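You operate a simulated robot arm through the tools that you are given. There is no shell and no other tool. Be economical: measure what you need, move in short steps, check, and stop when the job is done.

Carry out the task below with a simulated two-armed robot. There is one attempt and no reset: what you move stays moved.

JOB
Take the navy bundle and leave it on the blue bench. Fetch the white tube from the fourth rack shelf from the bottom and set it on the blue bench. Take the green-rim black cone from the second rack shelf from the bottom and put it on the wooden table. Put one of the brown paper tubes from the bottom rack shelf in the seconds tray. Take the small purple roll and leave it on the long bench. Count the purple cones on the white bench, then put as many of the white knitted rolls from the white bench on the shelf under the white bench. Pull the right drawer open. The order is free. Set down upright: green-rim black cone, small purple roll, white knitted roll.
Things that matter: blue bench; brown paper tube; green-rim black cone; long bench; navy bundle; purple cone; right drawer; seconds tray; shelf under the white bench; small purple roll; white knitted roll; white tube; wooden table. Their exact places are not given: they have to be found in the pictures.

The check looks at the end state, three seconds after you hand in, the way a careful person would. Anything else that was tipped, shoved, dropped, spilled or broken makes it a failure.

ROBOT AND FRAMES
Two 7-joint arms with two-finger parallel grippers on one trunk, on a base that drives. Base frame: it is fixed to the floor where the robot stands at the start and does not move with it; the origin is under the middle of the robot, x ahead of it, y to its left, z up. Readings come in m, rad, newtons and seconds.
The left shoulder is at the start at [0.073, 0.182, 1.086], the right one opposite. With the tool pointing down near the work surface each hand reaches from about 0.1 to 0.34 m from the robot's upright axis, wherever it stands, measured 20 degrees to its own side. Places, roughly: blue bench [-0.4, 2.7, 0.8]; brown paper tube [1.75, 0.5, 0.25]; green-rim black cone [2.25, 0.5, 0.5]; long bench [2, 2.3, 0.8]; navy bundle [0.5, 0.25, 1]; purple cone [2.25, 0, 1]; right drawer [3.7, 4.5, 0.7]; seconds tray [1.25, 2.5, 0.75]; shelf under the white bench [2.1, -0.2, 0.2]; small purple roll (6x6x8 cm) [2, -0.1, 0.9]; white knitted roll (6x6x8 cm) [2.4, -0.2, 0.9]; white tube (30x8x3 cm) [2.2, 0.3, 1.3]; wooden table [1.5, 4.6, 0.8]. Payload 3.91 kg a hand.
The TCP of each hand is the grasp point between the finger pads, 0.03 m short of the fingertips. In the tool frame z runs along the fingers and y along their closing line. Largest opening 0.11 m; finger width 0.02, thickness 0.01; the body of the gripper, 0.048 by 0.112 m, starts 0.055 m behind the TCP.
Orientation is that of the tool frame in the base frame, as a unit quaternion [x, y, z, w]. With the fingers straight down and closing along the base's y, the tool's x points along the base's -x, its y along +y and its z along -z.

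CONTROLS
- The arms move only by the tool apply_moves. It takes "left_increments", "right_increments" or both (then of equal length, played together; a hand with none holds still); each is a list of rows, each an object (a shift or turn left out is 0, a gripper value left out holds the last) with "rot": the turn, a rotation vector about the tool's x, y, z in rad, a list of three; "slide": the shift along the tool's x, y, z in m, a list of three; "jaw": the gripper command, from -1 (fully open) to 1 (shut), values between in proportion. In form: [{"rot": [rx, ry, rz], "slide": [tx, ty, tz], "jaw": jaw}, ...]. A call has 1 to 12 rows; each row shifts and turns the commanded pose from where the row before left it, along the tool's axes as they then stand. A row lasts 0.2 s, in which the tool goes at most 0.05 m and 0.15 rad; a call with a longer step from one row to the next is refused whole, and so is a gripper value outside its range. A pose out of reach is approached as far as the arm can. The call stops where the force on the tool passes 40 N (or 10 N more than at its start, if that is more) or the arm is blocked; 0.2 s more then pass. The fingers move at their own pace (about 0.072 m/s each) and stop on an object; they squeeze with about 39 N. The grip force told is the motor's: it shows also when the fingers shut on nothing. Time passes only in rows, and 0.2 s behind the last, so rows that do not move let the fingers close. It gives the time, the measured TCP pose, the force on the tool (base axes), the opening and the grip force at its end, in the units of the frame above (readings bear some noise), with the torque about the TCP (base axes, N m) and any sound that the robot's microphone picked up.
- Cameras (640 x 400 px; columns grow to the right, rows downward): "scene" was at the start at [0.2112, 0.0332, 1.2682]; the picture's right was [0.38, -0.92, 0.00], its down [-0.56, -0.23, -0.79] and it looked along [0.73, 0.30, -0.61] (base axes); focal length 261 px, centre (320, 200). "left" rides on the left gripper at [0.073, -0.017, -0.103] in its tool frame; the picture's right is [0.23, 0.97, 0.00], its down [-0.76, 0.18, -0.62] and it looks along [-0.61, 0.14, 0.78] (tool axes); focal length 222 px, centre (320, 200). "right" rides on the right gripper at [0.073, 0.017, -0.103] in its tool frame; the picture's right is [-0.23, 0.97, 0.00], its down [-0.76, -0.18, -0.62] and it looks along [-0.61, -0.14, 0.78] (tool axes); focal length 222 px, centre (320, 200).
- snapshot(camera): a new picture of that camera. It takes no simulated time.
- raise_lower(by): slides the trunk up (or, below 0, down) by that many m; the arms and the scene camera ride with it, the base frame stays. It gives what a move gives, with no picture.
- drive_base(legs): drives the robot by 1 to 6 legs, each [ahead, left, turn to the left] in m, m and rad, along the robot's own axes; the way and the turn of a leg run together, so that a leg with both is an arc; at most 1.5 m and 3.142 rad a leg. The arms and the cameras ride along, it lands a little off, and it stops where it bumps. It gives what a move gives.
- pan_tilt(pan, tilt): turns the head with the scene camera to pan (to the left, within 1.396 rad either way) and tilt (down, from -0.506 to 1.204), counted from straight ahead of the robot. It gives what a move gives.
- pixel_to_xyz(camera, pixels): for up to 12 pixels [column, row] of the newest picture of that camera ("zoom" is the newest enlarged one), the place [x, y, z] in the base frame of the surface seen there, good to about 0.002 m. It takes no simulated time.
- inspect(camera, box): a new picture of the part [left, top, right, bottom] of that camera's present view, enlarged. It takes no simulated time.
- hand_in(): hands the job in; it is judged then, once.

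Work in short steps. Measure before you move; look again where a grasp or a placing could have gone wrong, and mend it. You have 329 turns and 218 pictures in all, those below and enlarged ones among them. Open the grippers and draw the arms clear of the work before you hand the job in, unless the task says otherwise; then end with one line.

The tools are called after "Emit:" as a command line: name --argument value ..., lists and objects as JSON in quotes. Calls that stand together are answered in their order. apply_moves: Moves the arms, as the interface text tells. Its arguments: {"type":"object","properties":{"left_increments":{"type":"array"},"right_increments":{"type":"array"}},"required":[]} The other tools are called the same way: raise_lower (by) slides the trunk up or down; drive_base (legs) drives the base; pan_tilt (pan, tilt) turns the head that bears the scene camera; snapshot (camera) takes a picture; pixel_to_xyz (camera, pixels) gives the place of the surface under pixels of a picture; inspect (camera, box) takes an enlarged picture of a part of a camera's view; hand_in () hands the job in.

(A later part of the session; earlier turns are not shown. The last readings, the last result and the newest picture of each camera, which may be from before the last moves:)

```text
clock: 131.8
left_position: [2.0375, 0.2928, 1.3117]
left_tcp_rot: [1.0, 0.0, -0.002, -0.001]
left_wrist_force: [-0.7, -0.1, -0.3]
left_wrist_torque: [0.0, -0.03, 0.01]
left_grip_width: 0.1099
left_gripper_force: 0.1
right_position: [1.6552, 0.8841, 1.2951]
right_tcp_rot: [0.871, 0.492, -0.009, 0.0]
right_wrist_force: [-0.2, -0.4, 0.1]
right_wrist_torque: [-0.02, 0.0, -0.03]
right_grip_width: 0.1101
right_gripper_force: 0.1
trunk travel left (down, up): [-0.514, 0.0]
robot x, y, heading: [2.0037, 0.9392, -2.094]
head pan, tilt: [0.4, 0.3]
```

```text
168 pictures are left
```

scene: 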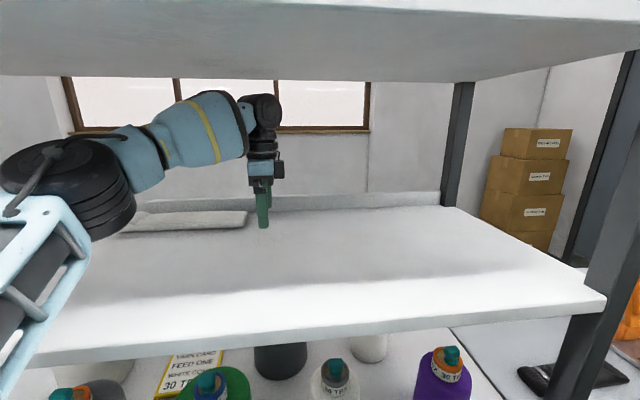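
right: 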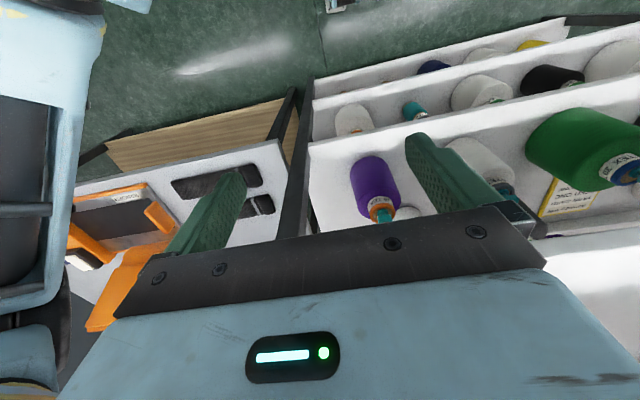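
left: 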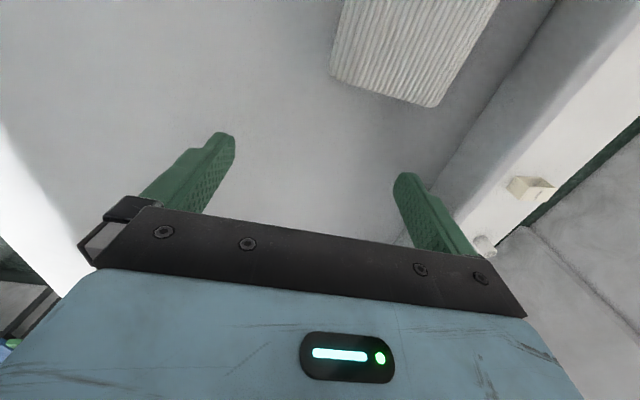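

Now the reach is fine. The tube's end is visible at (330,75)–(440,105) in the left picture; I measure its sides.

Emit:
pixel_to_xyz --camera "left" --pixels '[[333, 70], [438, 102], [345, 10], [490, 15], [385, 60], [336, 45], [460, 70], [380, 85]]'

```text
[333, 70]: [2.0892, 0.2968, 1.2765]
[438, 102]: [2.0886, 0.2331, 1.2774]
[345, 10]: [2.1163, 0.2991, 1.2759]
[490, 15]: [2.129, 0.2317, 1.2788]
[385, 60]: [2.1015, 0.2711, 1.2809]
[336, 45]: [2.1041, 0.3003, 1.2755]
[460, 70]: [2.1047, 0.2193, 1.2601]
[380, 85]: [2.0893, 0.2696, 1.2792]
```

The left camera says y 0.23–0.30 here; I cross-check with the scene camera.

Emit:
pixel_to_xyz --camera "scene" --pixels '[[240, 218], [235, 226], [200, 220], [200, 228], [200, 234], [150, 228], [150, 213], [240, 211], [248, 216]]'

Emit:
inspect --camera "scene" --box '[100, 170, 300, 260]'

```text
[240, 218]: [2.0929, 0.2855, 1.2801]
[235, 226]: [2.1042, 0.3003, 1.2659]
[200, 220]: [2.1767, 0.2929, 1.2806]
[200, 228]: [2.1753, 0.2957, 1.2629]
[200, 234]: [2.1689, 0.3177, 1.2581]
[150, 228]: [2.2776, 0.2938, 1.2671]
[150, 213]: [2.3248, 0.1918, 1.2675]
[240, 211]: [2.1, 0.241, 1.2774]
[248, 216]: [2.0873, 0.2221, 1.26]
```

```text
3.20 times, centred on (200, 215) of scene
```

zoom: 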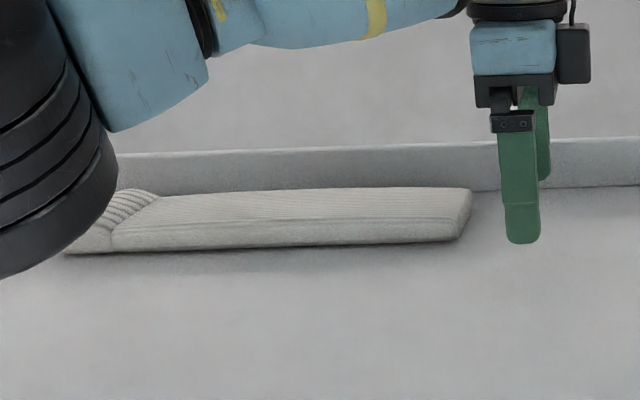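

The tube was nudged back about 3 cm earlier; it now spans y 0.225–0.30, with the back rim at 0.19. I go to y 0.27, then slide along it to x≈2.2 at z 1.294.

Emit:
apply_moves --left_increments '[{"slide": [0, 0.023, 0.008]}, {"slide": [0.02, 0, 0.01]}, {"slide": [0.035, 0, 0]}, {"slide": [0.035, 0, 0]}, {"slide": [0.035, 0, 0]}, {"slide": [0.035, 0, 0]}, {}]'

Emit:
inspect --camera "scene" --box '[80, 60, 320, 260]'

Emit:
snapshot --camera "left"

```text
clock: 133.4
left_position: [2.1968, 0.2783, 1.2901]
left_tcp_rot: [1.0, -0.001, -0.002, 0.0]
left_wrist_force: [-4.6, -1.2, 15.9]
left_wrist_torque: [0.76, -0.02, 0.16]
left_grip_width: 0.1096
left_gripper_force: 0.1
left hand out of reach, approached as far as the arm can: row 1
right_position: [1.6543, 0.885, 1.2948]
right_tcp_rot: [0.871, 0.491, -0.009, 0.001]
right_wrist_force: [-0.4, -0.4, -0.3]
right_wrist_torque: [0.02, -0.01, -0.01]
right_grip_width: 0.11
right_gripper_force: 0.0
trunk travel left (down, up): [-0.514, 0.0]
robot x, y, heading: [1.9993, 0.9408, -2.094]
head pan, tilt: [0.4, 0.3]
```

```text
2.00 times, centred on (200, 160) of scene
```

zoom: 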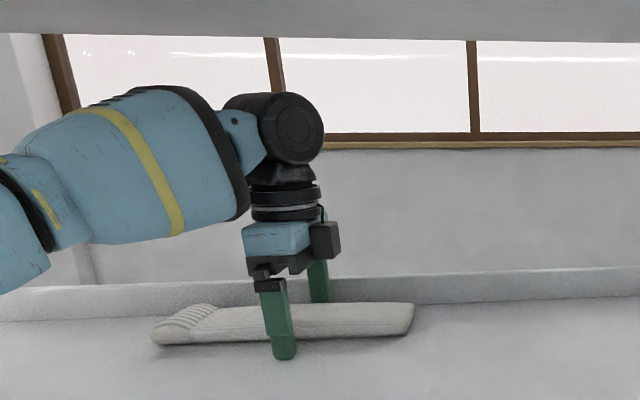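

```text
165 pictures are left
```

left: 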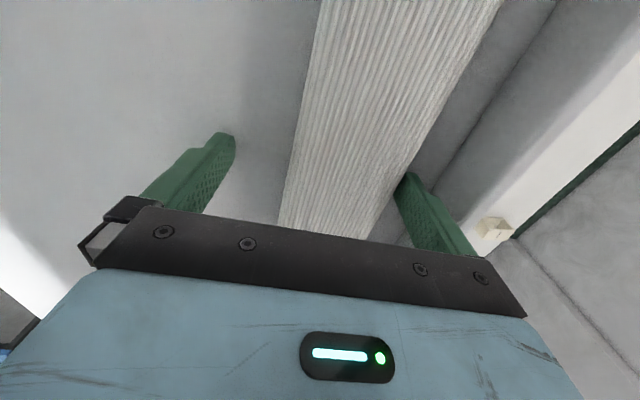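

The fingers straddle the tube, touching the shelf (16 N). I raise 3 mm and close.

Emit:
apply_moves --left_increments '[{"slide": [0, 0, -0.003]}, {"jaw": 1}, {"jaw": 1}, {"jaw": 1}, {"jaw": 1}, {}]'

Emit:
snapshot --camera "left"

```text
clock: 134.8
left_position: [2.199, 0.2763, 1.2907]
left_tcp_rot: [1.0, -0.001, -0.003, -0.001]
left_wrist_force: [2.3, -2.3, 4.2]
left_wrist_torque: [-0.24, -0.13, 0.03]
left_grip_width: 0.0684
left_gripper_force: 38.9
right_position: [1.6555, 0.8844, 1.2942]
right_tcp_rot: [0.871, 0.491, -0.008, 0.001]
right_wrist_force: [0.2, 0.4, -0.3]
right_wrist_torque: [0.03, -0.01, 0.01]
right_grip_width: 0.1101
right_gripper_force: 0.0
trunk travel left (down, up): [-0.514, 0.0]
robot x, y, heading: [2.0033, 0.9397, -2.094]
head pan, tilt: [0.4, 0.3]
```

```text
164 pictures are left
```

left: 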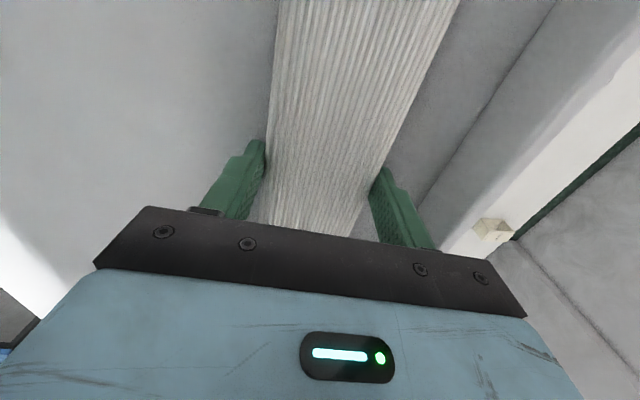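

Gripped at 0.068 m. I lift 2 cm and pull it out.

Emit:
apply_moves --left_increments '[{"slide": [0, -0.005, -0.012]}, {"slide": [0, -0.03, -0.01]}, {"slide": [0, -0.035, 0]}, {"slide": [0, -0.035, 0]}, {"slide": [0, -0.035, 0]}, {}]'

Emit:
snapshot --camera "scene"

```text
clock: 136.2
left_position: [2.1995, 0.4187, 1.313]
left_tcp_rot: [1.0, 0.0, -0.002, -0.002]
left_wrist_force: [0.3, 0.1, -0.1]
left_wrist_torque: [0.02, -0.01, 0.03]
left_grip_width: 0.0686
left_gripper_force: 39.0
right_position: [1.6548, 0.8832, 1.295]
right_tcp_rot: [0.871, 0.492, -0.007, 0.002]
right_wrist_force: [-0.5, -0.1, 0.3]
right_wrist_torque: [0.02, 0.02, 0.02]
right_grip_width: 0.1098
right_gripper_force: 0.0
trunk travel left (down, up): [-0.514, 0.0]
robot x, y, heading: [2.002, 0.9432, -2.097]
head pan, tilt: [0.4, 0.3]
```

```text
163 pictures are left
```

scene: 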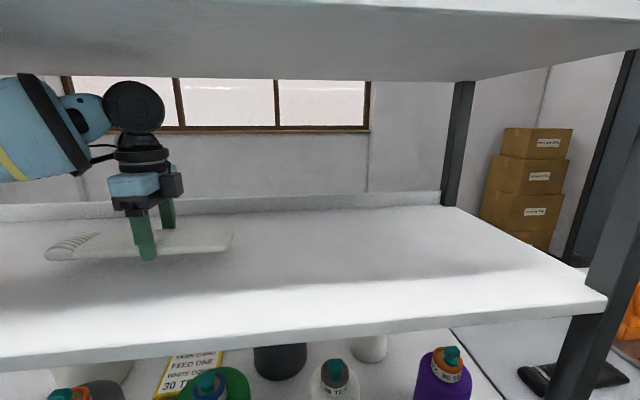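

Held well. I lift a little more and back straight out along +y, then turn towards the corridor.

Emit:
apply_moves --left_increments '[{"slide": [0, 0, -0.012]}, {}]'

Emit:
drive_base --legs '[[-0.4, -0.23, 0]]'

Emit:
snapshot --camera "scene"

```text
clock: 136.8
left_position: [2.2001, 0.4153, 1.3262]
left_tcp_rot: [1.0, -0.001, -0.003, -0.002]
left_wrist_force: [-1.2, 0.6, -0.4]
left_wrist_torque: [0.0, -0.03, -0.04]
left_grip_width: 0.0683
left_gripper_force: 39.2
right_position: [1.6555, 0.8837, 1.2938]
right_tcp_rot: [0.871, 0.491, -0.009, 0.0]
right_wrist_force: [0.9, 0.6, -0.8]
right_wrist_torque: [0.01, 0.02, 0.0]
right_grip_width: 0.1099
right_gripper_force: 0.1
trunk travel left (down, up): [-0.514, 0.0]
robot x, y, heading: [2.0001, 0.9416, -2.098]
head pan, tilt: [0.4, 0.3]
```

```text
clock: 139.6
left_position: [2.1998, 0.8793, 1.3257]
left_tcp_rot: [1.0, -0.001, -0.003, -0.002]
left_wrist_force: [0.2, 0.4, -0.1]
left_wrist_torque: [-0.01, 0.01, 0.0]
left_grip_width: 0.0687
left_gripper_force: 39.4
right_position: [1.6553, 1.348, 1.2943]
right_tcp_rot: [0.871, 0.491, -0.008, 0.0]
right_wrist_force: [-0.1, 0.7, 0.5]
right_wrist_torque: [0.0, -0.03, -0.03]
right_grip_width: 0.11
right_gripper_force: 0.0
trunk travel left (down, up): [-0.514, 0.0]
robot x, y, heading: [1.9989, 1.4051, -2.092]
head pan, tilt: [0.4, 0.3]
```

```text
162 pictures are left
```

scene: 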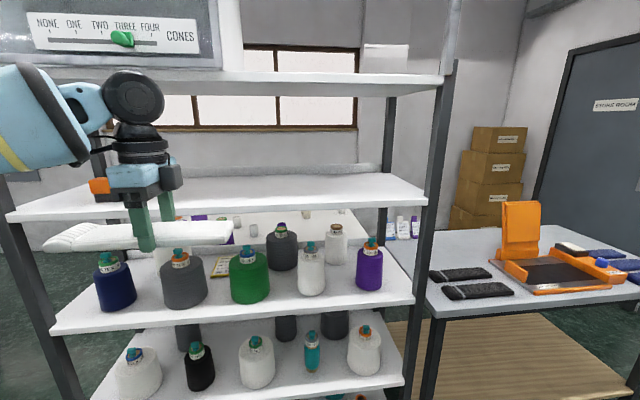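

I turn to face −x, and drive to the corridor; I'll rotate the hand back to its default yaw after.

Emit:
drive_base --legs '[[0, 0, -1.05], [1.48, 0, 0], [0, -0.75, 0]]'

Emit:
apply_moves --left_increments '[{"rot": [0, 0, -0.15]}, {"rot": [0, 0, -0.15]}, {"rot": [0, 0, -0.15]}, {"rot": [0, 0, -0.15]}, {"rot": [0, 0, -0.15]}, {"rot": [0, 0, -0.15]}, {"rot": [0, 0, -0.147]}, {}]'

Emit:
pan_tilt --pan 0 --tilt 0.5

Emit:
snapshot --camera "scene"

```text
clock: 156.2
left_position: [0.1697, 1.7749, 1.3261]
left_tcp_rot: [0.852, -0.523, -0.001, -0.002]
left_wrist_force: [0.1, 0.5, -0.8]
left_wrist_torque: [-0.03, 0.0, 0.0]
left_grip_width: 0.0687
left_gripper_force: 39.5
right_position: [0.3396, 2.4728, 1.2941]
right_tcp_rot: [0.999, -0.036, -0.008, -0.004]
right_wrist_force: [1.1, 0.1, -0.7]
right_wrist_torque: [-0.03, 0.0, 0.02]
right_grip_width: 0.11
right_gripper_force: 0.0
trunk travel left (down, up): [-0.514, 0.0]
robot x, y, heading: [0.5467, 2.1911, 3.09]
head pan, tilt: [0.4, 0.3]
```

```text
clock: 158.0
left_position: [0.1712, 1.7752, 1.3249]
left_tcp_rot: [1.0, -0.026, 0.001, -0.002]
left_wrist_force: [0.4, -0.2, -0.4]
left_wrist_torque: [0.02, -0.02, 0.01]
left_grip_width: 0.0687
left_gripper_force: 38.6
right_position: [0.3399, 2.4719, 1.2944]
right_tcp_rot: [0.999, -0.037, -0.008, -0.004]
right_wrist_force: [0.0, 0.0, 0.5]
right_wrist_torque: [0.04, 0.01, 0.01]
right_grip_width: 0.1099
right_gripper_force: 0.1
trunk travel left (down, up): [-0.514, 0.0]
robot x, y, heading: [0.5488, 2.1908, 3.093]
head pan, tilt: [0.4, 0.3]
```

```text
clock: 158.9
left_position: [0.1711, 1.775, 1.3257]
left_tcp_rot: [1.0, -0.028, 0.001, -0.003]
left_wrist_force: [-0.1, 0.3, -0.4]
left_wrist_torque: [-0.03, 0.04, 0.0]
left_grip_width: 0.0685
left_gripper_force: 38.7
right_position: [0.3388, 2.472, 1.2946]
right_tcp_rot: [0.999, -0.037, -0.008, -0.004]
right_wrist_force: [0.0, 0.5, 0.3]
right_wrist_torque: [-0.01, -0.02, 0.0]
right_grip_width: 0.1098
right_gripper_force: 0.0
trunk travel left (down, up): [-0.514, 0.0]
robot x, y, heading: [0.549, 2.1919, 3.088]
head pan, tilt: [0.0, 0.499]
```

```text
161 pictures are left
```

scene: 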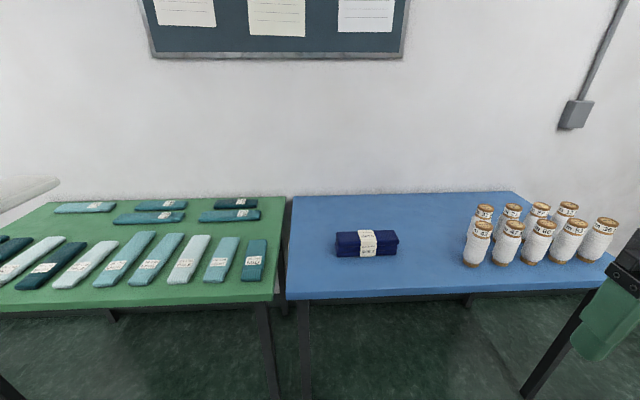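

I'll put the tube left of the bundle, at y≈2.205 lying along x. I bring the hand inward, then drive up and lower the trunk.

Emit:
apply_moves --left_increments '[{"slide": [0, -0.05, 0], "rot": [0, 0, -0.05]}, {"slide": [0, -0.05, 0]}, {"slide": [0, -0.04, 0]}, {}]'

Emit:
drive_base --legs '[[0, -0.28, 0.053], [0.34, 0, 0]]'

Emit:
raise_lower --by -0.25

Emit:
snapshot --camera "scene"

```text
clock: 159.9
left_position: [0.1734, 1.9165, 1.3239]
left_tcp_rot: [1.0, -0.003, 0.0, -0.004]
left_wrist_force: [0.0, -0.2, -0.6]
left_wrist_torque: [-0.01, 0.04, -0.01]
left_grip_width: 0.0686
left_gripper_force: 39.2
right_position: [0.3404, 2.4713, 1.2945]
right_tcp_rot: [0.999, -0.037, -0.008, -0.003]
right_wrist_force: [0.1, 0.5, -0.9]
right_wrist_torque: [-0.01, 0.0, -0.01]
right_grip_width: 0.1101
right_gripper_force: 0.1
trunk travel left (down, up): [-0.514, 0.0]
robot x, y, heading: [0.5462, 2.1907, 3.088]
head pan, tilt: [0.0, 0.499]
```

```text
clock: 164.7
left_position: [-0.1411, 2.1701, 1.325]
left_tcp_rot: [1.0, 0.026, 0.001, -0.003]
left_wrist_force: [0.1, -0.2, 0.2]
left_wrist_torque: [-0.02, -0.06, -0.03]
left_grip_width: 0.0686
left_gripper_force: 38.9
right_position: [-0.0076, 2.7355, 1.2963]
right_tcp_rot: [1.0, -0.007, -0.008, -0.003]
right_wrist_force: [0.3, -0.8, 0.7]
right_wrist_torque: [0.03, 0.0, -0.04]
right_grip_width: 0.1098
right_gripper_force: 0.1
trunk travel left (down, up): [-0.514, 0.0]
robot x, y, heading: [0.2192, 2.4639, -3.135]
head pan, tilt: [0.0, 0.499]
```

```text
clock: 167.3
left_position: [-0.1422, 2.1717, 1.0731]
left_tcp_rot: [1.0, 0.025, 0.0, -0.003]
left_wrist_force: [-0.3, 1.0, -0.1]
left_wrist_torque: [0.01, 0.03, 0.03]
left_grip_width: 0.0686
left_gripper_force: 38.6
right_position: [-0.0067, 2.7356, 1.0447]
right_tcp_rot: [1.0, -0.009, -0.007, -0.003]
right_wrist_force: [-0.2, 0.6, -0.3]
right_wrist_torque: [0.01, -0.04, 0.01]
right_grip_width: 0.1102
right_gripper_force: 0.0
trunk travel left (down, up): [-0.264, 0.25]
robot x, y, heading: [0.2176, 2.4693, -3.137]
head pan, tilt: [0.0, 0.499]
```

```text
160 pictures are left
```

scene: 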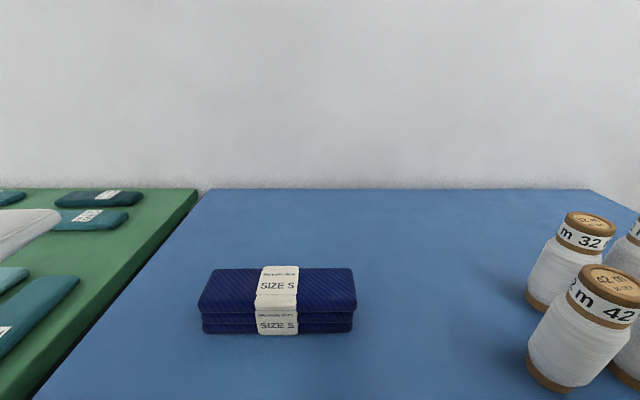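

I move the tube over (−0.33, 2.205), then lower.

Emit:
apply_moves --left_increments '[{"slide": [-0.045, -0.01, 0], "rot": [0, 0, 0.05]}, {"slide": [-0.045, -0.01, 0]}, {"slide": [-0.045, -0.01, 0]}, {"slide": [-0.045, -0.003, 0]}, {"slide": [0, 0, 0.045]}, {"slide": [0, 0, 0.045]}, {"slide": [0, 0, 0.04]}, {}]'

Emit:
pan_tilt --pan 0.3 --tilt 0.6

Emit:
snapshot --camera "scene"

```text
clock: 169.1
left_position: [-0.3208, 2.2024, 0.9438]
left_tcp_rot: [1.0, 0.0, 0.0, -0.003]
left_wrist_force: [-0.1, -1.1, 0.2]
left_wrist_torque: [0.02, -0.02, -0.01]
left_grip_width: 0.0688
left_gripper_force: 38.9
right_position: [-0.0078, 2.7351, 1.0447]
right_tcp_rot: [1.0, -0.007, -0.008, -0.003]
right_wrist_force: [-0.8, 0.1, 0.4]
right_wrist_torque: [-0.03, 0.02, 0.01]
right_grip_width: 0.1101
right_gripper_force: 0.0
trunk travel left (down, up): [-0.264, 0.25]
robot x, y, heading: [0.2153, 2.4671, -3.139]
head pan, tilt: [0.0, 0.499]
```

```text
clock: 169.9
left_position: [-0.3203, 2.2028, 0.9452]
left_tcp_rot: [1.0, 0.001, 0.0, -0.003]
left_wrist_force: [-0.8, 0.0, 0.1]
left_wrist_torque: [0.01, 0.0, 0.0]
left_grip_width: 0.0684
left_gripper_force: 39.0
right_position: [-0.0068, 2.735, 1.0439]
right_tcp_rot: [1.0, -0.008, -0.007, -0.004]
right_wrist_force: [0.3, 0.0, 0.4]
right_wrist_torque: [-0.01, 0.0, 0.0]
right_grip_width: 0.1102
right_gripper_force: 0.1
trunk travel left (down, up): [-0.264, 0.25]
robot x, y, heading: [0.2162, 2.4657, -3.138]
head pan, tilt: [0.3, 0.6]
```

```text
159 pictures are left
```

scene: 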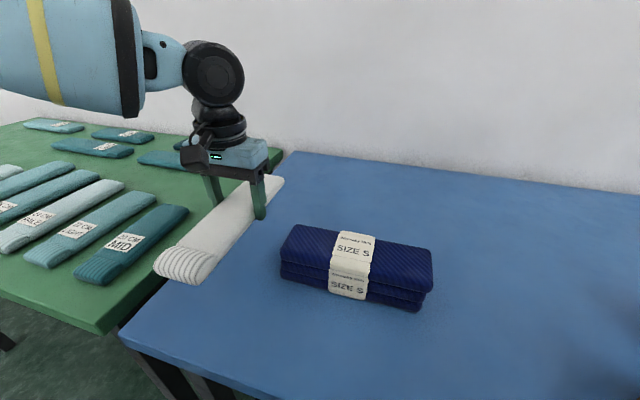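

I measure the bench's left edge and the bundle's end near the tube.

Emit:
pixel_to_xyz --camera "scene" --pixels '[[130, 330], [290, 160], [150, 330], [210, 300], [283, 240], [285, 280], [270, 210], [180, 270], [270, 183]]'

```text
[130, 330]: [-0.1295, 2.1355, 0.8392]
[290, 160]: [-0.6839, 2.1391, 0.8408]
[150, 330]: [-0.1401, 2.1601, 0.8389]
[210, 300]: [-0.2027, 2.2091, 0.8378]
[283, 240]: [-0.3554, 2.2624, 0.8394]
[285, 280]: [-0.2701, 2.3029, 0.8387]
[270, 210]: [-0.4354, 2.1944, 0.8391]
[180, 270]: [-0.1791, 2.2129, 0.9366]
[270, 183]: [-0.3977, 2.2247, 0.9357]
```

Edges at y 2.125 and 2.30; the tube at 2.203 is centred. I lower to z 0.874, open and rise.

Emit:
apply_moves --left_increments '[{"slide": [0, -0.005, 0.035]}, {"slide": [0, 0, 0.025]}, {"slide": [0, 0, 0.01]}, {}, {"jaw": -0.3}, {"jaw": -1}, {"jaw": -1}, {"slide": [0, 0, -0.04]}, {"slide": [0, 0, -0.05]}, {"slide": [0, 0, -0.05]}, {"slide": [0.04, 0, -0.02]}]'

Emit:
snapshot --camera "scene"

```text
clock: 172.3
left_position: [-0.2811, 2.207, 1.034]
left_tcp_rot: [1.0, 0.001, 0.0, -0.003]
left_wrist_force: [0.5, 0.0, 0.1]
left_wrist_torque: [0.01, 0.02, 0.01]
left_grip_width: 0.1099
left_gripper_force: 0.0
right_position: [-0.0058, 2.7339, 1.0458]
right_tcp_rot: [1.0, -0.007, -0.009, -0.004]
right_wrist_force: [-0.6, 0.6, -0.8]
right_wrist_torque: [0.01, -0.02, 0.02]
right_grip_width: 0.1099
right_gripper_force: 0.0
trunk travel left (down, up): [-0.264, 0.25]
robot x, y, heading: [0.2177, 2.4634, -3.138]
head pan, tilt: [0.3, 0.6]
```

```text
158 pictures are left
```

scene: 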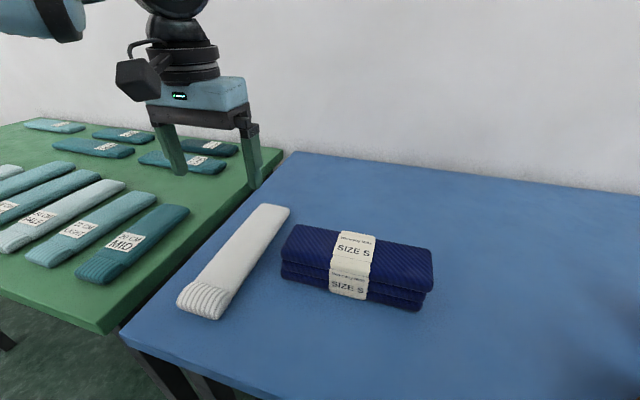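

Both blue-bench items are done. I back off and turn around to look at the long bench and the seconds tray.

Emit:
drive_base --legs '[[-0.28, 0, 0], [0, 0, 1.57], [0, 0, 1.57]]'

Emit:
pan_tilt --pan 0 --tilt 0.5

Emit:
snapshot --camera "scene"

Emit:
pan_tilt --pan 0.9 --tilt 0.3

Emit:
snapshot --camera "scene"

```text
clock: 181.8
left_position: [1.0024, 2.7034, 1.032]
left_tcp_rot: [0.02, 1.0, -0.002, -0.001]
left_wrist_force: [-0.4, -0.3, -0.3]
left_wrist_torque: [-0.03, -0.02, 0.02]
left_grip_width: 0.11
left_gripper_force: 0.0
right_position: [0.7059, 2.1866, 1.0445]
right_tcp_rot: [0.029, 1.0, -0.003, 0.008]
right_wrist_force: [-0.1, -0.2, -0.8]
right_wrist_torque: [0.02, 0.02, 0.02]
right_grip_width: 0.1102
right_gripper_force: 0.1
trunk travel left (down, up): [-0.264, 0.25]
robot x, y, heading: [0.4942, 2.4659, -0.038]
head pan, tilt: [0.3, 0.6]
```

```text
clock: 182.6
left_position: [1.0026, 2.7029, 1.0318]
left_tcp_rot: [0.02, 1.0, -0.002, 0.0]
left_wrist_force: [-0.6, 0.2, 0.3]
left_wrist_torque: [0.01, 0.06, -0.01]
left_grip_width: 0.1101
left_gripper_force: 0.0
right_position: [0.7058, 2.1865, 1.0443]
right_tcp_rot: [0.028, 1.0, -0.004, 0.007]
right_wrist_force: [0.1, 0.1, -0.2]
right_wrist_torque: [0.0, -0.01, 0.03]
right_grip_width: 0.1099
right_gripper_force: 0.0
trunk travel left (down, up): [-0.264, 0.25]
robot x, y, heading: [0.4923, 2.4665, -0.039]
head pan, tilt: [0.0, 0.499]
```

```text
157 pictures are left
```

scene: 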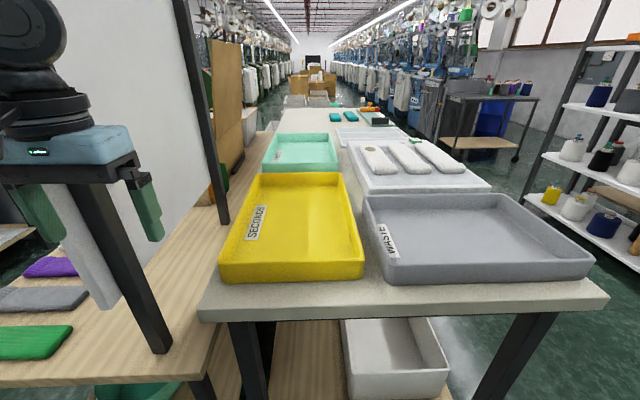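

```text
clock: 183.8
left_position: [1.002, 2.7043, 1.0324]
left_tcp_rot: [0.02, 1.0, -0.002, 0.0]
left_wrist_force: [0.5, 0.3, 0.0]
left_wrist_torque: [0.0, -0.03, 0.01]
left_grip_width: 0.1098
left_gripper_force: 0.0
right_position: [0.7055, 2.1879, 1.0443]
right_tcp_rot: [0.029, 1.0, -0.004, 0.007]
right_wrist_force: [0.9, 0.2, -0.3]
right_wrist_torque: [0.01, 0.02, -0.02]
right_grip_width: 0.1102
right_gripper_force: 0.1
trunk travel left (down, up): [-0.264, 0.25]
robot x, y, heading: [0.4904, 2.4667, -0.039]
head pan, tilt: [0.901, 0.3]
```

```text
156 pictures are left
```

scene: 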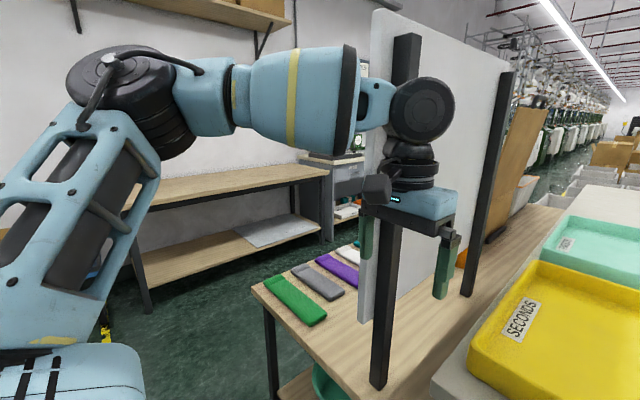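

The yellow tray is labelled SECONDS, right beside the bench end; the wooden table stands at the back wall. I measure both.

Emit:
pixel_to_xyz --camera "scene" --pixels '[[540, 263], [470, 365], [560, 340], [600, 300], [460, 395], [150, 190], [310, 165], [230, 178], [300, 172], [570, 220], [630, 350]]'

Emit:
pan_tilt --pan 0.0 --tilt 0.5

Emit:
snapshot --camera "scene"

Emit:
pixel_to_xyz --camera "scene" --pixels '[[262, 175], [338, 174], [222, 265], [360, 265], [300, 230], [310, 200], [205, 310], [605, 295], [390, 120], [300, 120], [340, 110], [400, 200]]'

```text
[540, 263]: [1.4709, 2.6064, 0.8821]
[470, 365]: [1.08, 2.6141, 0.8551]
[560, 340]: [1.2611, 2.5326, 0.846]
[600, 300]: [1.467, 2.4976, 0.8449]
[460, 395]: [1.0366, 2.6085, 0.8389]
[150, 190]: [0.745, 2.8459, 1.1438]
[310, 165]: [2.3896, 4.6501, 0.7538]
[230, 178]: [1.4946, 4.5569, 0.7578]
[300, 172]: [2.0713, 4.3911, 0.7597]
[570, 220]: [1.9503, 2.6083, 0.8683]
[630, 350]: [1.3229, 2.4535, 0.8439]
```

```text
clock: 185.0
left_position: [1.0024, 2.704, 1.031]
left_tcp_rot: [0.02, 1.0, -0.002, 0.001]
left_wrist_force: [0.1, -1.3, 0.3]
left_wrist_torque: [0.0, 0.01, 0.01]
left_grip_width: 0.1099
left_gripper_force: 0.1
right_position: [0.7065, 2.1875, 1.045]
right_tcp_rot: [0.029, 1.0, -0.004, 0.007]
right_wrist_force: [-0.4, 0.0, -0.1]
right_wrist_torque: [0.02, -0.02, 0.01]
right_grip_width: 0.1098
right_gripper_force: 0.1
trunk travel left (down, up): [-0.264, 0.25]
robot x, y, heading: [0.4915, 2.4644, -0.039]
head pan, tilt: [0.0, 0.499]
```

```text
155 pictures are left
```

scene: 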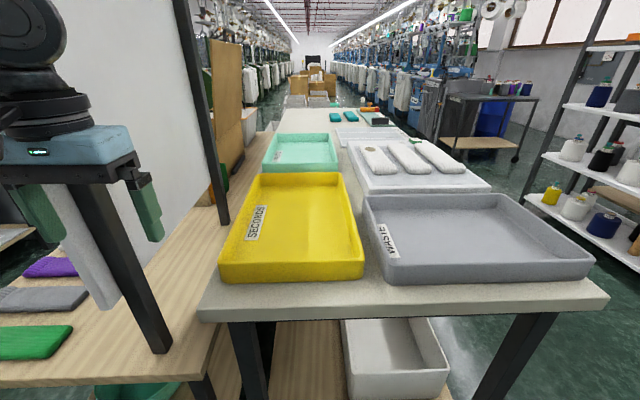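

```text
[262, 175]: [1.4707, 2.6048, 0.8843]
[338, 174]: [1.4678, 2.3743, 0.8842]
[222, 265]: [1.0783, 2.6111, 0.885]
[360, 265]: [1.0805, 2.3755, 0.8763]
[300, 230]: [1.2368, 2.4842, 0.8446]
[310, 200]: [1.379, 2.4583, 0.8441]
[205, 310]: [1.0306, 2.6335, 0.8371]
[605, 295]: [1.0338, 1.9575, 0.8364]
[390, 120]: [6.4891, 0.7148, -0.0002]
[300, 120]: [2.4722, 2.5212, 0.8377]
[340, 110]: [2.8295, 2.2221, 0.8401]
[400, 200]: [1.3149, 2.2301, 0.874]
```

Tray: x 1.08–1.47, y 2.375–2.61, floor 0.845. Now back to the rack for the cone and a brown tube: strafe to y≈1.4, ahead, then turn to face it.

Emit:
drive_base --legs '[[-0.05, 0, 0.039], [0, -1.07, 0], [1.5, 0, 0], [0.2, 0, 0], [0, 0, -1.57]]'

Emit:
pan_tilt --pan 0.0 --tilt 0.7

Emit:
snapshot --camera "scene"

```text
clock: 207.6
left_position: [2.4712, 0.982, 1.032]
left_tcp_rot: [0.692, 0.722, -0.002, -0.002]
left_wrist_force: [-0.8, 0.8, 0.7]
left_wrist_torque: [-0.02, 0.0, -0.01]
left_grip_width: 0.11
left_gripper_force: 0.1
right_position: [1.9331, 1.2351, 1.0443]
right_tcp_rot: [0.698, 0.716, -0.008, 0.003]
right_wrist_force: [0.4, -0.6, -0.5]
right_wrist_torque: [0.0, 0.01, -0.03]
right_grip_width: 0.11
right_gripper_force: 0.0
trunk travel left (down, up): [-0.264, 0.25]
robot x, y, heading: [2.194, 1.4682, -1.522]
head pan, tilt: [0.0, 0.499]
```

```text
clock: 208.3
left_position: [2.4706, 0.9823, 1.0334]
left_tcp_rot: [0.692, 0.722, -0.002, -0.002]
left_wrist_force: [-0.2, 0.0, -0.4]
left_wrist_torque: [0.0, 0.01, 0.0]
left_grip_width: 0.1102
left_gripper_force: 0.1
right_position: [1.9317, 1.2353, 1.0448]
right_tcp_rot: [0.698, 0.716, -0.008, 0.003]
right_wrist_force: [-0.2, 0.0, -0.6]
right_wrist_torque: [0.0, -0.02, 0.03]
right_grip_width: 0.1101
right_gripper_force: 0.0
trunk travel left (down, up): [-0.264, 0.25]
robot x, y, heading: [2.1912, 1.4719, -1.526]
head pan, tilt: [0.0, 0.7]
```

```text
154 pictures are left
```

scene: 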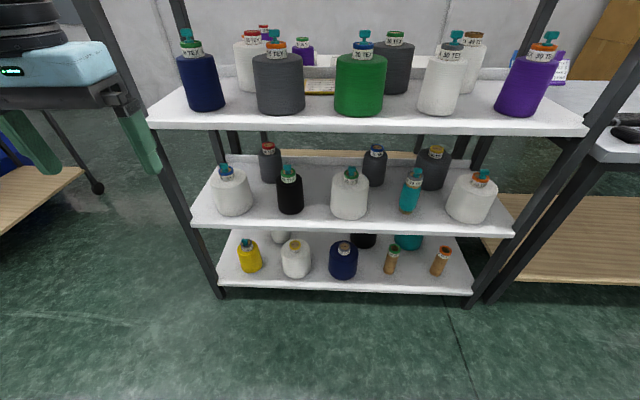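

I enlarge the cone and tubes and measure the cone's outline and shelf heights.

Emit:
inspect --camera "scene" --box '[210, 130, 370, 230]'

Emit:
pixel_to_xyz --camera "scene" --pixels '[[279, 195], [302, 195], [290, 195], [290, 214], [288, 168], [290, 182], [289, 176], [270, 225], [385, 268], [395, 268], [390, 250], [390, 272]]'

Emit:
pixel_to_xyz --camera "zoom" --pixels '[[275, 260], [367, 260], [278, 310], [365, 325], [320, 190], [318, 150], [300, 188], [340, 188], [365, 75], [320, 250], [420, 240]]'

```text
4.00 times, centred on (290, 180) of scene
```

zoom: 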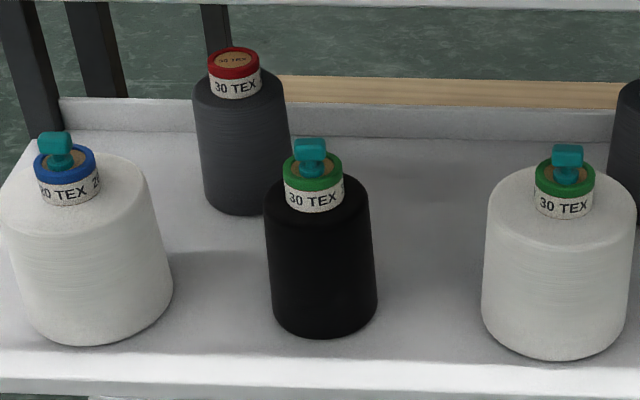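

```text
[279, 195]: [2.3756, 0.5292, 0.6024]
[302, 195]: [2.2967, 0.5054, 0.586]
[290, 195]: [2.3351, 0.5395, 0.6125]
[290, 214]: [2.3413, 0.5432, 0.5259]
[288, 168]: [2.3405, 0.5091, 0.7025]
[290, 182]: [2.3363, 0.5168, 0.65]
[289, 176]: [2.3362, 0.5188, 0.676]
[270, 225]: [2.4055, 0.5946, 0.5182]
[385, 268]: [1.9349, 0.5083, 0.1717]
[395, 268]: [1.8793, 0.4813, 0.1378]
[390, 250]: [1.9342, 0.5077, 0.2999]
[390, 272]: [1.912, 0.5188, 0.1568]
```

```text
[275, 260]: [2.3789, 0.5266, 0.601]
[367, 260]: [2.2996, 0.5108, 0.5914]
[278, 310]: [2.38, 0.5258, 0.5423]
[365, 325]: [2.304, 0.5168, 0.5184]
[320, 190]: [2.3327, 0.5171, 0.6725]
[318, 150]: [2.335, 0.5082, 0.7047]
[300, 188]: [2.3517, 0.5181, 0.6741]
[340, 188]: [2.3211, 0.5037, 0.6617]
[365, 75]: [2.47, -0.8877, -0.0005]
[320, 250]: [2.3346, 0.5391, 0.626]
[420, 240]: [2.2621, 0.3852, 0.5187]
```

Cone centre (2.338, 0.502), radius 0.042, body z 0.518–0.65. I'll approach from the front with the hand pitched 60° (30° below horizontal). I pitch the left hand now and line up the base.

Emit:
apply_moves --left_increments '[{"rot": [0, -0.15, 0]}, {"rot": [0, -0.15, 0]}, {"rot": [0, -0.15, 0]}, {"rot": [0, -0.15, 0]}, {"rot": [0, -0.15, 0]}, {"rot": [0, -0.15, 0]}, {"rot": [0, -0.147, 0]}, {}]'

Emit:
drive_base --legs '[[0, -0.13, -0.045]]'

Emit:
raise_lower --by -0.2

Emit:
snapshot --camera "scene"

```text
clock: 210.1
left_position: [2.4697, 0.9818, 1.0334]
left_tcp_rot: [0.599, 0.626, -0.348, 0.358]
left_wrist_force: [-0.8, 0.9, -0.1]
left_wrist_torque: [-0.02, 0.04, -0.01]
left_grip_width: 0.1102
left_gripper_force: 0.1
right_position: [1.9329, 1.2363, 1.0435]
right_tcp_rot: [0.698, 0.716, -0.008, 0.004]
right_wrist_force: [0.4, 0.4, 0.5]
right_wrist_torque: [0.02, 0.01, 0.03]
right_grip_width: 0.1098
right_gripper_force: 0.2
trunk travel left (down, up): [-0.264, 0.25]
robot x, y, heading: [2.1897, 1.4717, -1.526]
head pan, tilt: [0.0, 0.7]
```

```text
clock: 211.8
left_position: [2.3204, 0.9676, 1.0325]
left_tcp_rot: [0.613, 0.612, -0.356, 0.35]
left_wrist_force: [0.1, 0.0, 0.5]
left_wrist_torque: [0.0, 0.0, 0.0]
left_grip_width: 0.1102
left_gripper_force: 0.0
right_position: [1.7947, 1.2451, 1.0442]
right_tcp_rot: [0.715, 0.699, -0.008, 0.003]
right_wrist_force: [0.9, 0.1, -0.3]
right_wrist_torque: [-0.01, -0.03, 0.0]
right_grip_width: 0.11
right_gripper_force: 0.2
trunk travel left (down, up): [-0.264, 0.25]
robot x, y, heading: [2.0652, 1.4667, -1.573]
head pan, tilt: [0.0, 0.7]
```

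```text
clock: 213.2
left_position: [2.3208, 0.9566, 0.8874]
left_tcp_rot: [0.618, 0.618, -0.346, 0.341]
left_wrist_force: [0.1, 0.1, 0.3]
left_wrist_torque: [0.03, 0.02, -0.02]
left_grip_width: 0.1099
left_gripper_force: 0.1
right_position: [1.7958, 1.2375, 0.9126]
right_tcp_rot: [0.713, 0.701, -0.009, 0.007]
right_wrist_force: [4.3, -7.1, -1.9]
right_wrist_torque: [-0.09, -0.14, 0.44]
right_grip_width: 0.1079
right_gripper_force: 0.0
trunk travel left (down, up): [-0.135, 0.379]
robot x, y, heading: [2.0656, 1.4664, -1.568]
head pan, tilt: [0.0, 0.7]
stopped: the force on the tool passed its limit at 66 N (the readings are from after the stop); the commanded pose is now the measured one
```

```text
152 pictures are left
```

scene: 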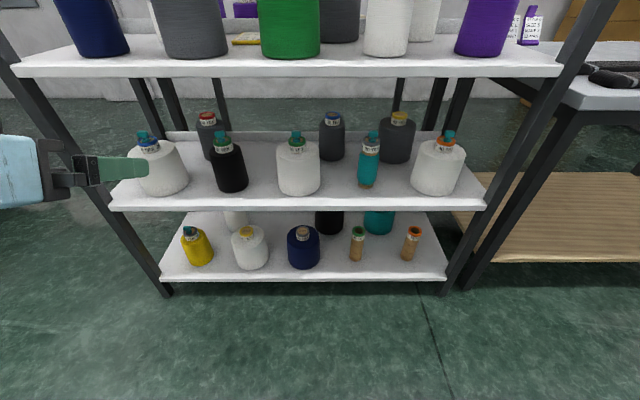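

The right fingers touched my own body while lowering. I move the right hand up a bit, forward and outward.

Emit:
apply_moves --right_increments '[{"slide": [-0.01, 0, -0.03]}, {"slide": [-0.045, 0, 0]}, {"slide": [-0.045, -0.02, 0]}, {"slide": [-0.03, -0.035, 0]}, {"slide": [0, -0.045, 0]}, {}]'

Emit:
pan_tilt --pan -0.5 --tilt 0.8

Emit:
snapshot --camera "scene"

```text
clock: 214.6
left_position: [2.3221, 0.9563, 0.8891]
left_tcp_rot: [0.618, 0.618, -0.346, 0.341]
left_wrist_force: [-0.2, -0.6, -0.1]
left_wrist_torque: [0.01, 0.01, -0.01]
left_grip_width: 0.1099
left_gripper_force: 0.0
right_position: [1.7244, 1.0967, 0.9012]
right_tcp_rot: [0.714, 0.7, -0.01, 0.006]
right_wrist_force: [0.4, 0.2, -0.6]
right_wrist_torque: [0.02, 0.0, -0.01]
right_grip_width: 0.1102
right_gripper_force: 0.1
right hand out of reach, approached as far as the arm can: row 3, 4, 5
trunk travel left (down, up): [-0.135, 0.379]
robot x, y, heading: [2.0656, 1.4679, -1.57]
head pan, tilt: [0.0, 0.7]
```

```text
clock: 215.5
left_position: [2.3215, 0.957, 0.8884]
left_tcp_rot: [0.618, 0.618, -0.347, 0.342]
left_wrist_force: [-1.0, 0.5, -0.7]
left_wrist_torque: [0.02, 0.0, 0.0]
left_grip_width: 0.1101
left_gripper_force: 0.1
right_position: [1.7247, 1.0984, 0.9016]
right_tcp_rot: [0.714, 0.7, -0.01, 0.007]
right_wrist_force: [-0.2, 0.2, -1.0]
right_wrist_torque: [-0.02, 0.04, -0.01]
right_grip_width: 0.11
right_gripper_force: 0.1
trunk travel left (down, up): [-0.135, 0.379]
robot x, y, heading: [2.0635, 1.4683, -1.575]
head pan, tilt: [-0.499, 0.799]
```

```text
151 pictures are left
```

scene: 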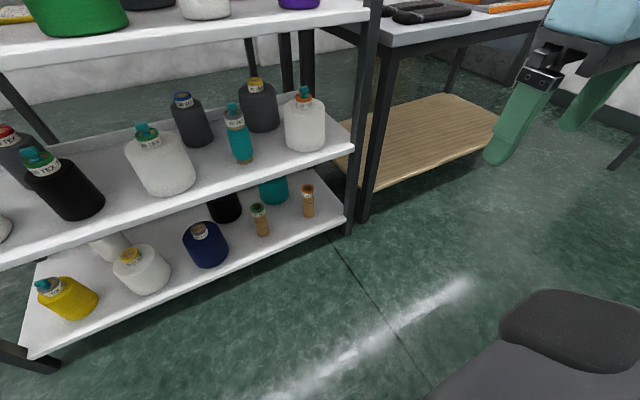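

I keep the base farther (y≈1.12) and reach out. First I lower the left hand to z≈0.60 in free air.

Emit:
apply_moves --left_increments '[{"slide": [0.035, 0, 0.0218]}, {"slide": [0.035, 0, 0.0218]}, {"slide": [0.035, 0, 0.0218]}, {"slide": [0.035, 0, 0.0218]}, {"slide": [0.035, 0, 0.0218]}, {"slide": [0.035, 0, 0.0218]}, {"slide": [0.035, 0, 0.0218]}, {}]'

Emit:
pan_tilt --pan 0.3 --tilt 0.7

Emit:
snapshot --camera "scene"

```text
clock: 217.3
left_position: [2.3186, 0.9283, 0.6052]
left_tcp_rot: [0.619, 0.617, -0.347, 0.341]
left_wrist_force: [-0.4, -0.5, -0.2]
left_wrist_torque: [0.0, 0.01, -0.03]
left_grip_width: 0.11
left_gripper_force: 0.0
left hand out of reach, approached as far as the arm can: row 1, 2, 3
right_position: [1.7261, 1.0981, 0.9016]
right_tcp_rot: [0.714, 0.7, -0.009, 0.006]
right_wrist_force: [-0.6, -0.2, -0.1]
right_wrist_torque: [0.02, 0.02, -0.04]
right_grip_width: 0.1099
right_gripper_force: 0.1
trunk travel left (down, up): [-0.135, 0.379]
robot x, y, heading: [2.0677, 1.4634, -1.574]
head pan, tilt: [-0.499, 0.799]
```

```text
clock: 218.5
left_position: [2.3201, 0.9287, 0.6052]
left_tcp_rot: [0.619, 0.617, -0.347, 0.34]
left_wrist_force: [0.0, -0.3, -0.8]
left_wrist_torque: [0.01, 0.0, 0.01]
left_grip_width: 0.1101
left_gripper_force: 0.1
right_position: [1.7246, 1.0987, 0.9008]
right_tcp_rot: [0.714, 0.7, -0.009, 0.007]
right_wrist_force: [-1.0, -0.5, -0.7]
right_wrist_torque: [0.01, -0.01, 0.0]
right_grip_width: 0.1101
right_gripper_force: 0.1
trunk travel left (down, up): [-0.135, 0.379]
robot x, y, heading: [2.0662, 1.4689, -1.574]
head pan, tilt: [0.3, 0.7]
```

```text
150 pictures are left
```

scene: 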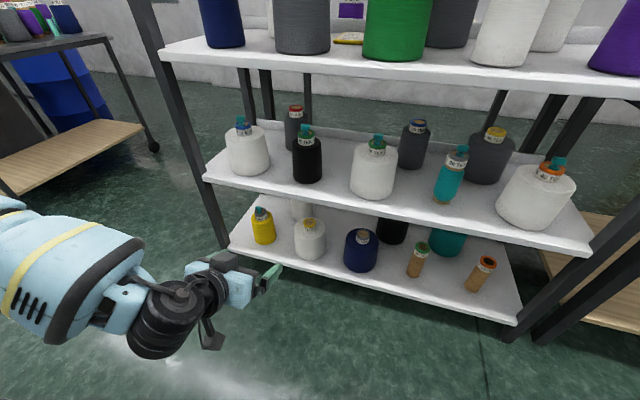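

I drive in 0.27 m with a 2 cm left shift, then check the alignment with the cone.

Emit:
drive_base --legs '[[0.27, 0.018, 0.003]]'

Emit:
snapshot --camera "scene"

Emit:
snapshot --camera "left"

```text
clock: 220.4
left_position: [2.3377, 0.6547, 0.6052]
left_tcp_rot: [0.619, 0.616, -0.348, 0.341]
left_wrist_force: [0.7, 0.4, -0.7]
left_wrist_torque: [-0.01, -0.01, 0.0]
left_grip_width: 0.1101
left_gripper_force: 0.1
right_position: [1.7417, 0.8243, 0.9017]
right_tcp_rot: [0.714, 0.7, -0.009, 0.006]
right_wrist_force: [0.3, -0.1, -0.7]
right_wrist_torque: [0.06, -0.03, 0.0]
right_grip_width: 0.11
right_gripper_force: 0.1
trunk travel left (down, up): [-0.135, 0.379]
robot x, y, heading: [2.0841, 1.1938, -1.576]
head pan, tilt: [0.3, 0.7]
```

```text
149 pictures are left
```

scene: 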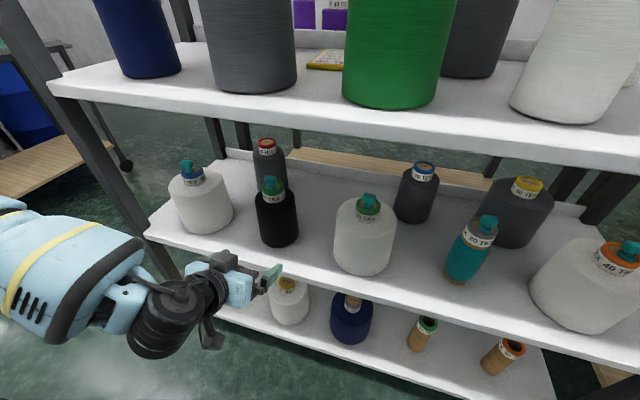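

```text
148 pictures are left
```

left: 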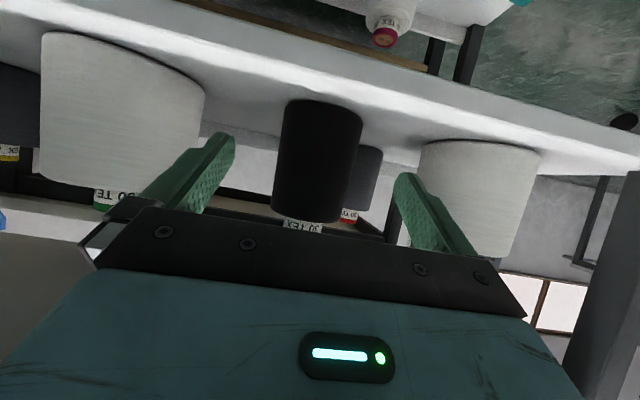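

The cone is centred between the fingers. I go forward 0.14 m, slightly down, and close.

Emit:
apply_moves --left_increments '[{"slide": [-0.016, 0, 0.0313]}, {"slide": [-0.016, 0, 0.0313]}, {"slide": [-0.016, 0, 0.0313]}, {"slide": [-0.016, 0, 0.0313]}, {}]'

Emit:
snapshot --camera "left"

Emit:
snapshot --camera "scene"

```text
clock: 221.6
left_position: [2.3358, 0.5148, 0.5936]
left_tcp_rot: [0.619, 0.617, -0.347, 0.341]
left_wrist_force: [0.4, -0.1, 2.0]
left_wrist_torque: [0.01, -0.07, 0.07]
left_grip_width: 0.11
left_gripper_force: 0.1
right_position: [1.7418, 0.8254, 0.9014]
right_tcp_rot: [0.714, 0.7, -0.009, 0.007]
right_wrist_force: [0.3, 0.6, -0.4]
right_wrist_torque: [-0.04, 0.03, 0.0]
right_grip_width: 0.11
right_gripper_force: 0.1
trunk travel left (down, up): [-0.135, 0.379]
robot x, y, heading: [2.082, 1.1924, -1.578]
head pan, tilt: [0.3, 0.7]
```

```text
147 pictures are left
```

left: 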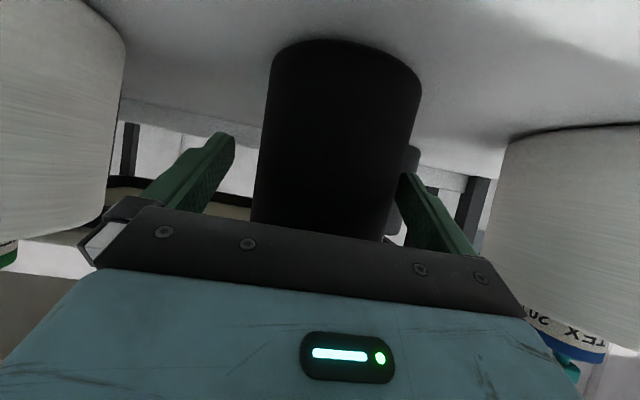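

```text
146 pictures are left
```

scene: 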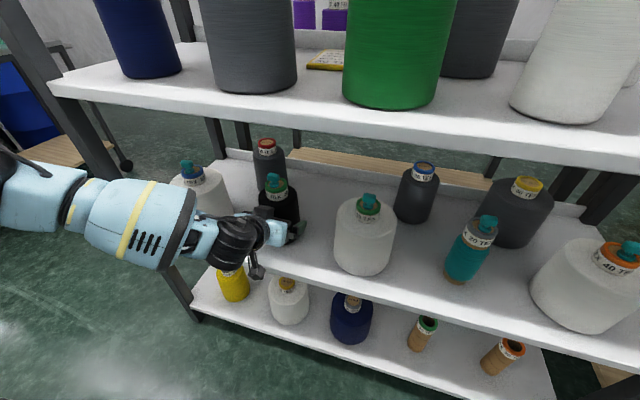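

I close the left gripper on the cone.

Emit:
apply_moves --left_increments '[{"jaw": 1}, {"jaw": 1}, {"jaw": 1}, {"jaw": 1}, {}]'

Emit:
snapshot --camera "left"

```text
clock: 222.8
left_position: [2.3348, 0.5155, 0.5951]
left_tcp_rot: [0.619, 0.617, -0.347, 0.34]
left_wrist_force: [1.3, -1.0, 0.1]
left_wrist_torque: [-0.07, -0.15, 0.03]
left_grip_width: 0.0948
left_gripper_force: 38.8
right_position: [1.7417, 0.826, 0.9009]
right_tcp_rot: [0.714, 0.7, -0.009, 0.006]
right_wrist_force: [-0.6, 0.0, -1.1]
right_wrist_torque: [-0.02, 0.03, -0.01]
right_grip_width: 0.1102
right_gripper_force: 0.1
trunk travel left (down, up): [-0.135, 0.379]
robot x, y, heading: [2.0802, 1.1939, -1.57]
head pan, tilt: [0.3, 0.7]
```

```text
145 pictures are left
```

left: 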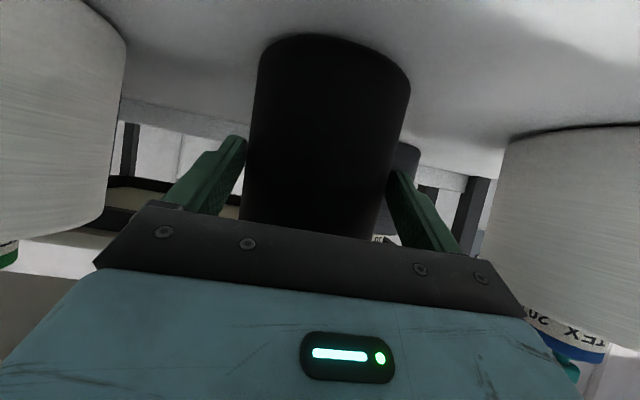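

Gripped at 0.095 m. I lift 4 cm and draw it out, then back the base off.

Emit:
apply_moves --left_increments '[{"slide": [-0.017, 0, -0.0106]}, {"slide": [-0.017, 0, -0.0106]}, {"slide": [0.02, 0, -0.032]}, {"slide": [0.02, 0, -0.032]}, {"slide": [0.02, 0, -0.032]}, {}]'

Emit:
snapshot --camera "scene"

```text
clock: 224.2
left_position: [2.3398, 0.6299, 0.6351]
left_tcp_rot: [0.619, 0.617, -0.347, 0.341]
left_wrist_force: [0.9, 0.0, -2.6]
left_wrist_torque: [0.1, 0.03, 0.03]
left_grip_width: 0.0949
left_gripper_force: 38.8
right_position: [1.7412, 0.825, 0.9018]
right_tcp_rot: [0.714, 0.7, -0.009, 0.007]
right_wrist_force: [0.8, 0.4, 0.4]
right_wrist_torque: [0.04, 0.0, 0.01]
right_grip_width: 0.11
right_gripper_force: 0.2
trunk travel left (down, up): [-0.135, 0.379]
robot x, y, heading: [2.0846, 1.195, -1.577]
head pan, tilt: [0.3, 0.7]
```

```text
144 pictures are left
```

scene: 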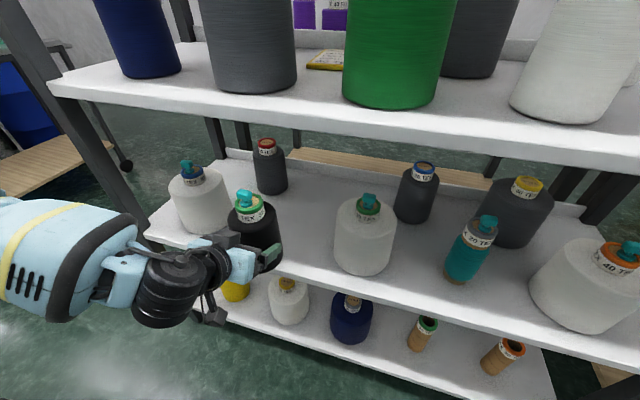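

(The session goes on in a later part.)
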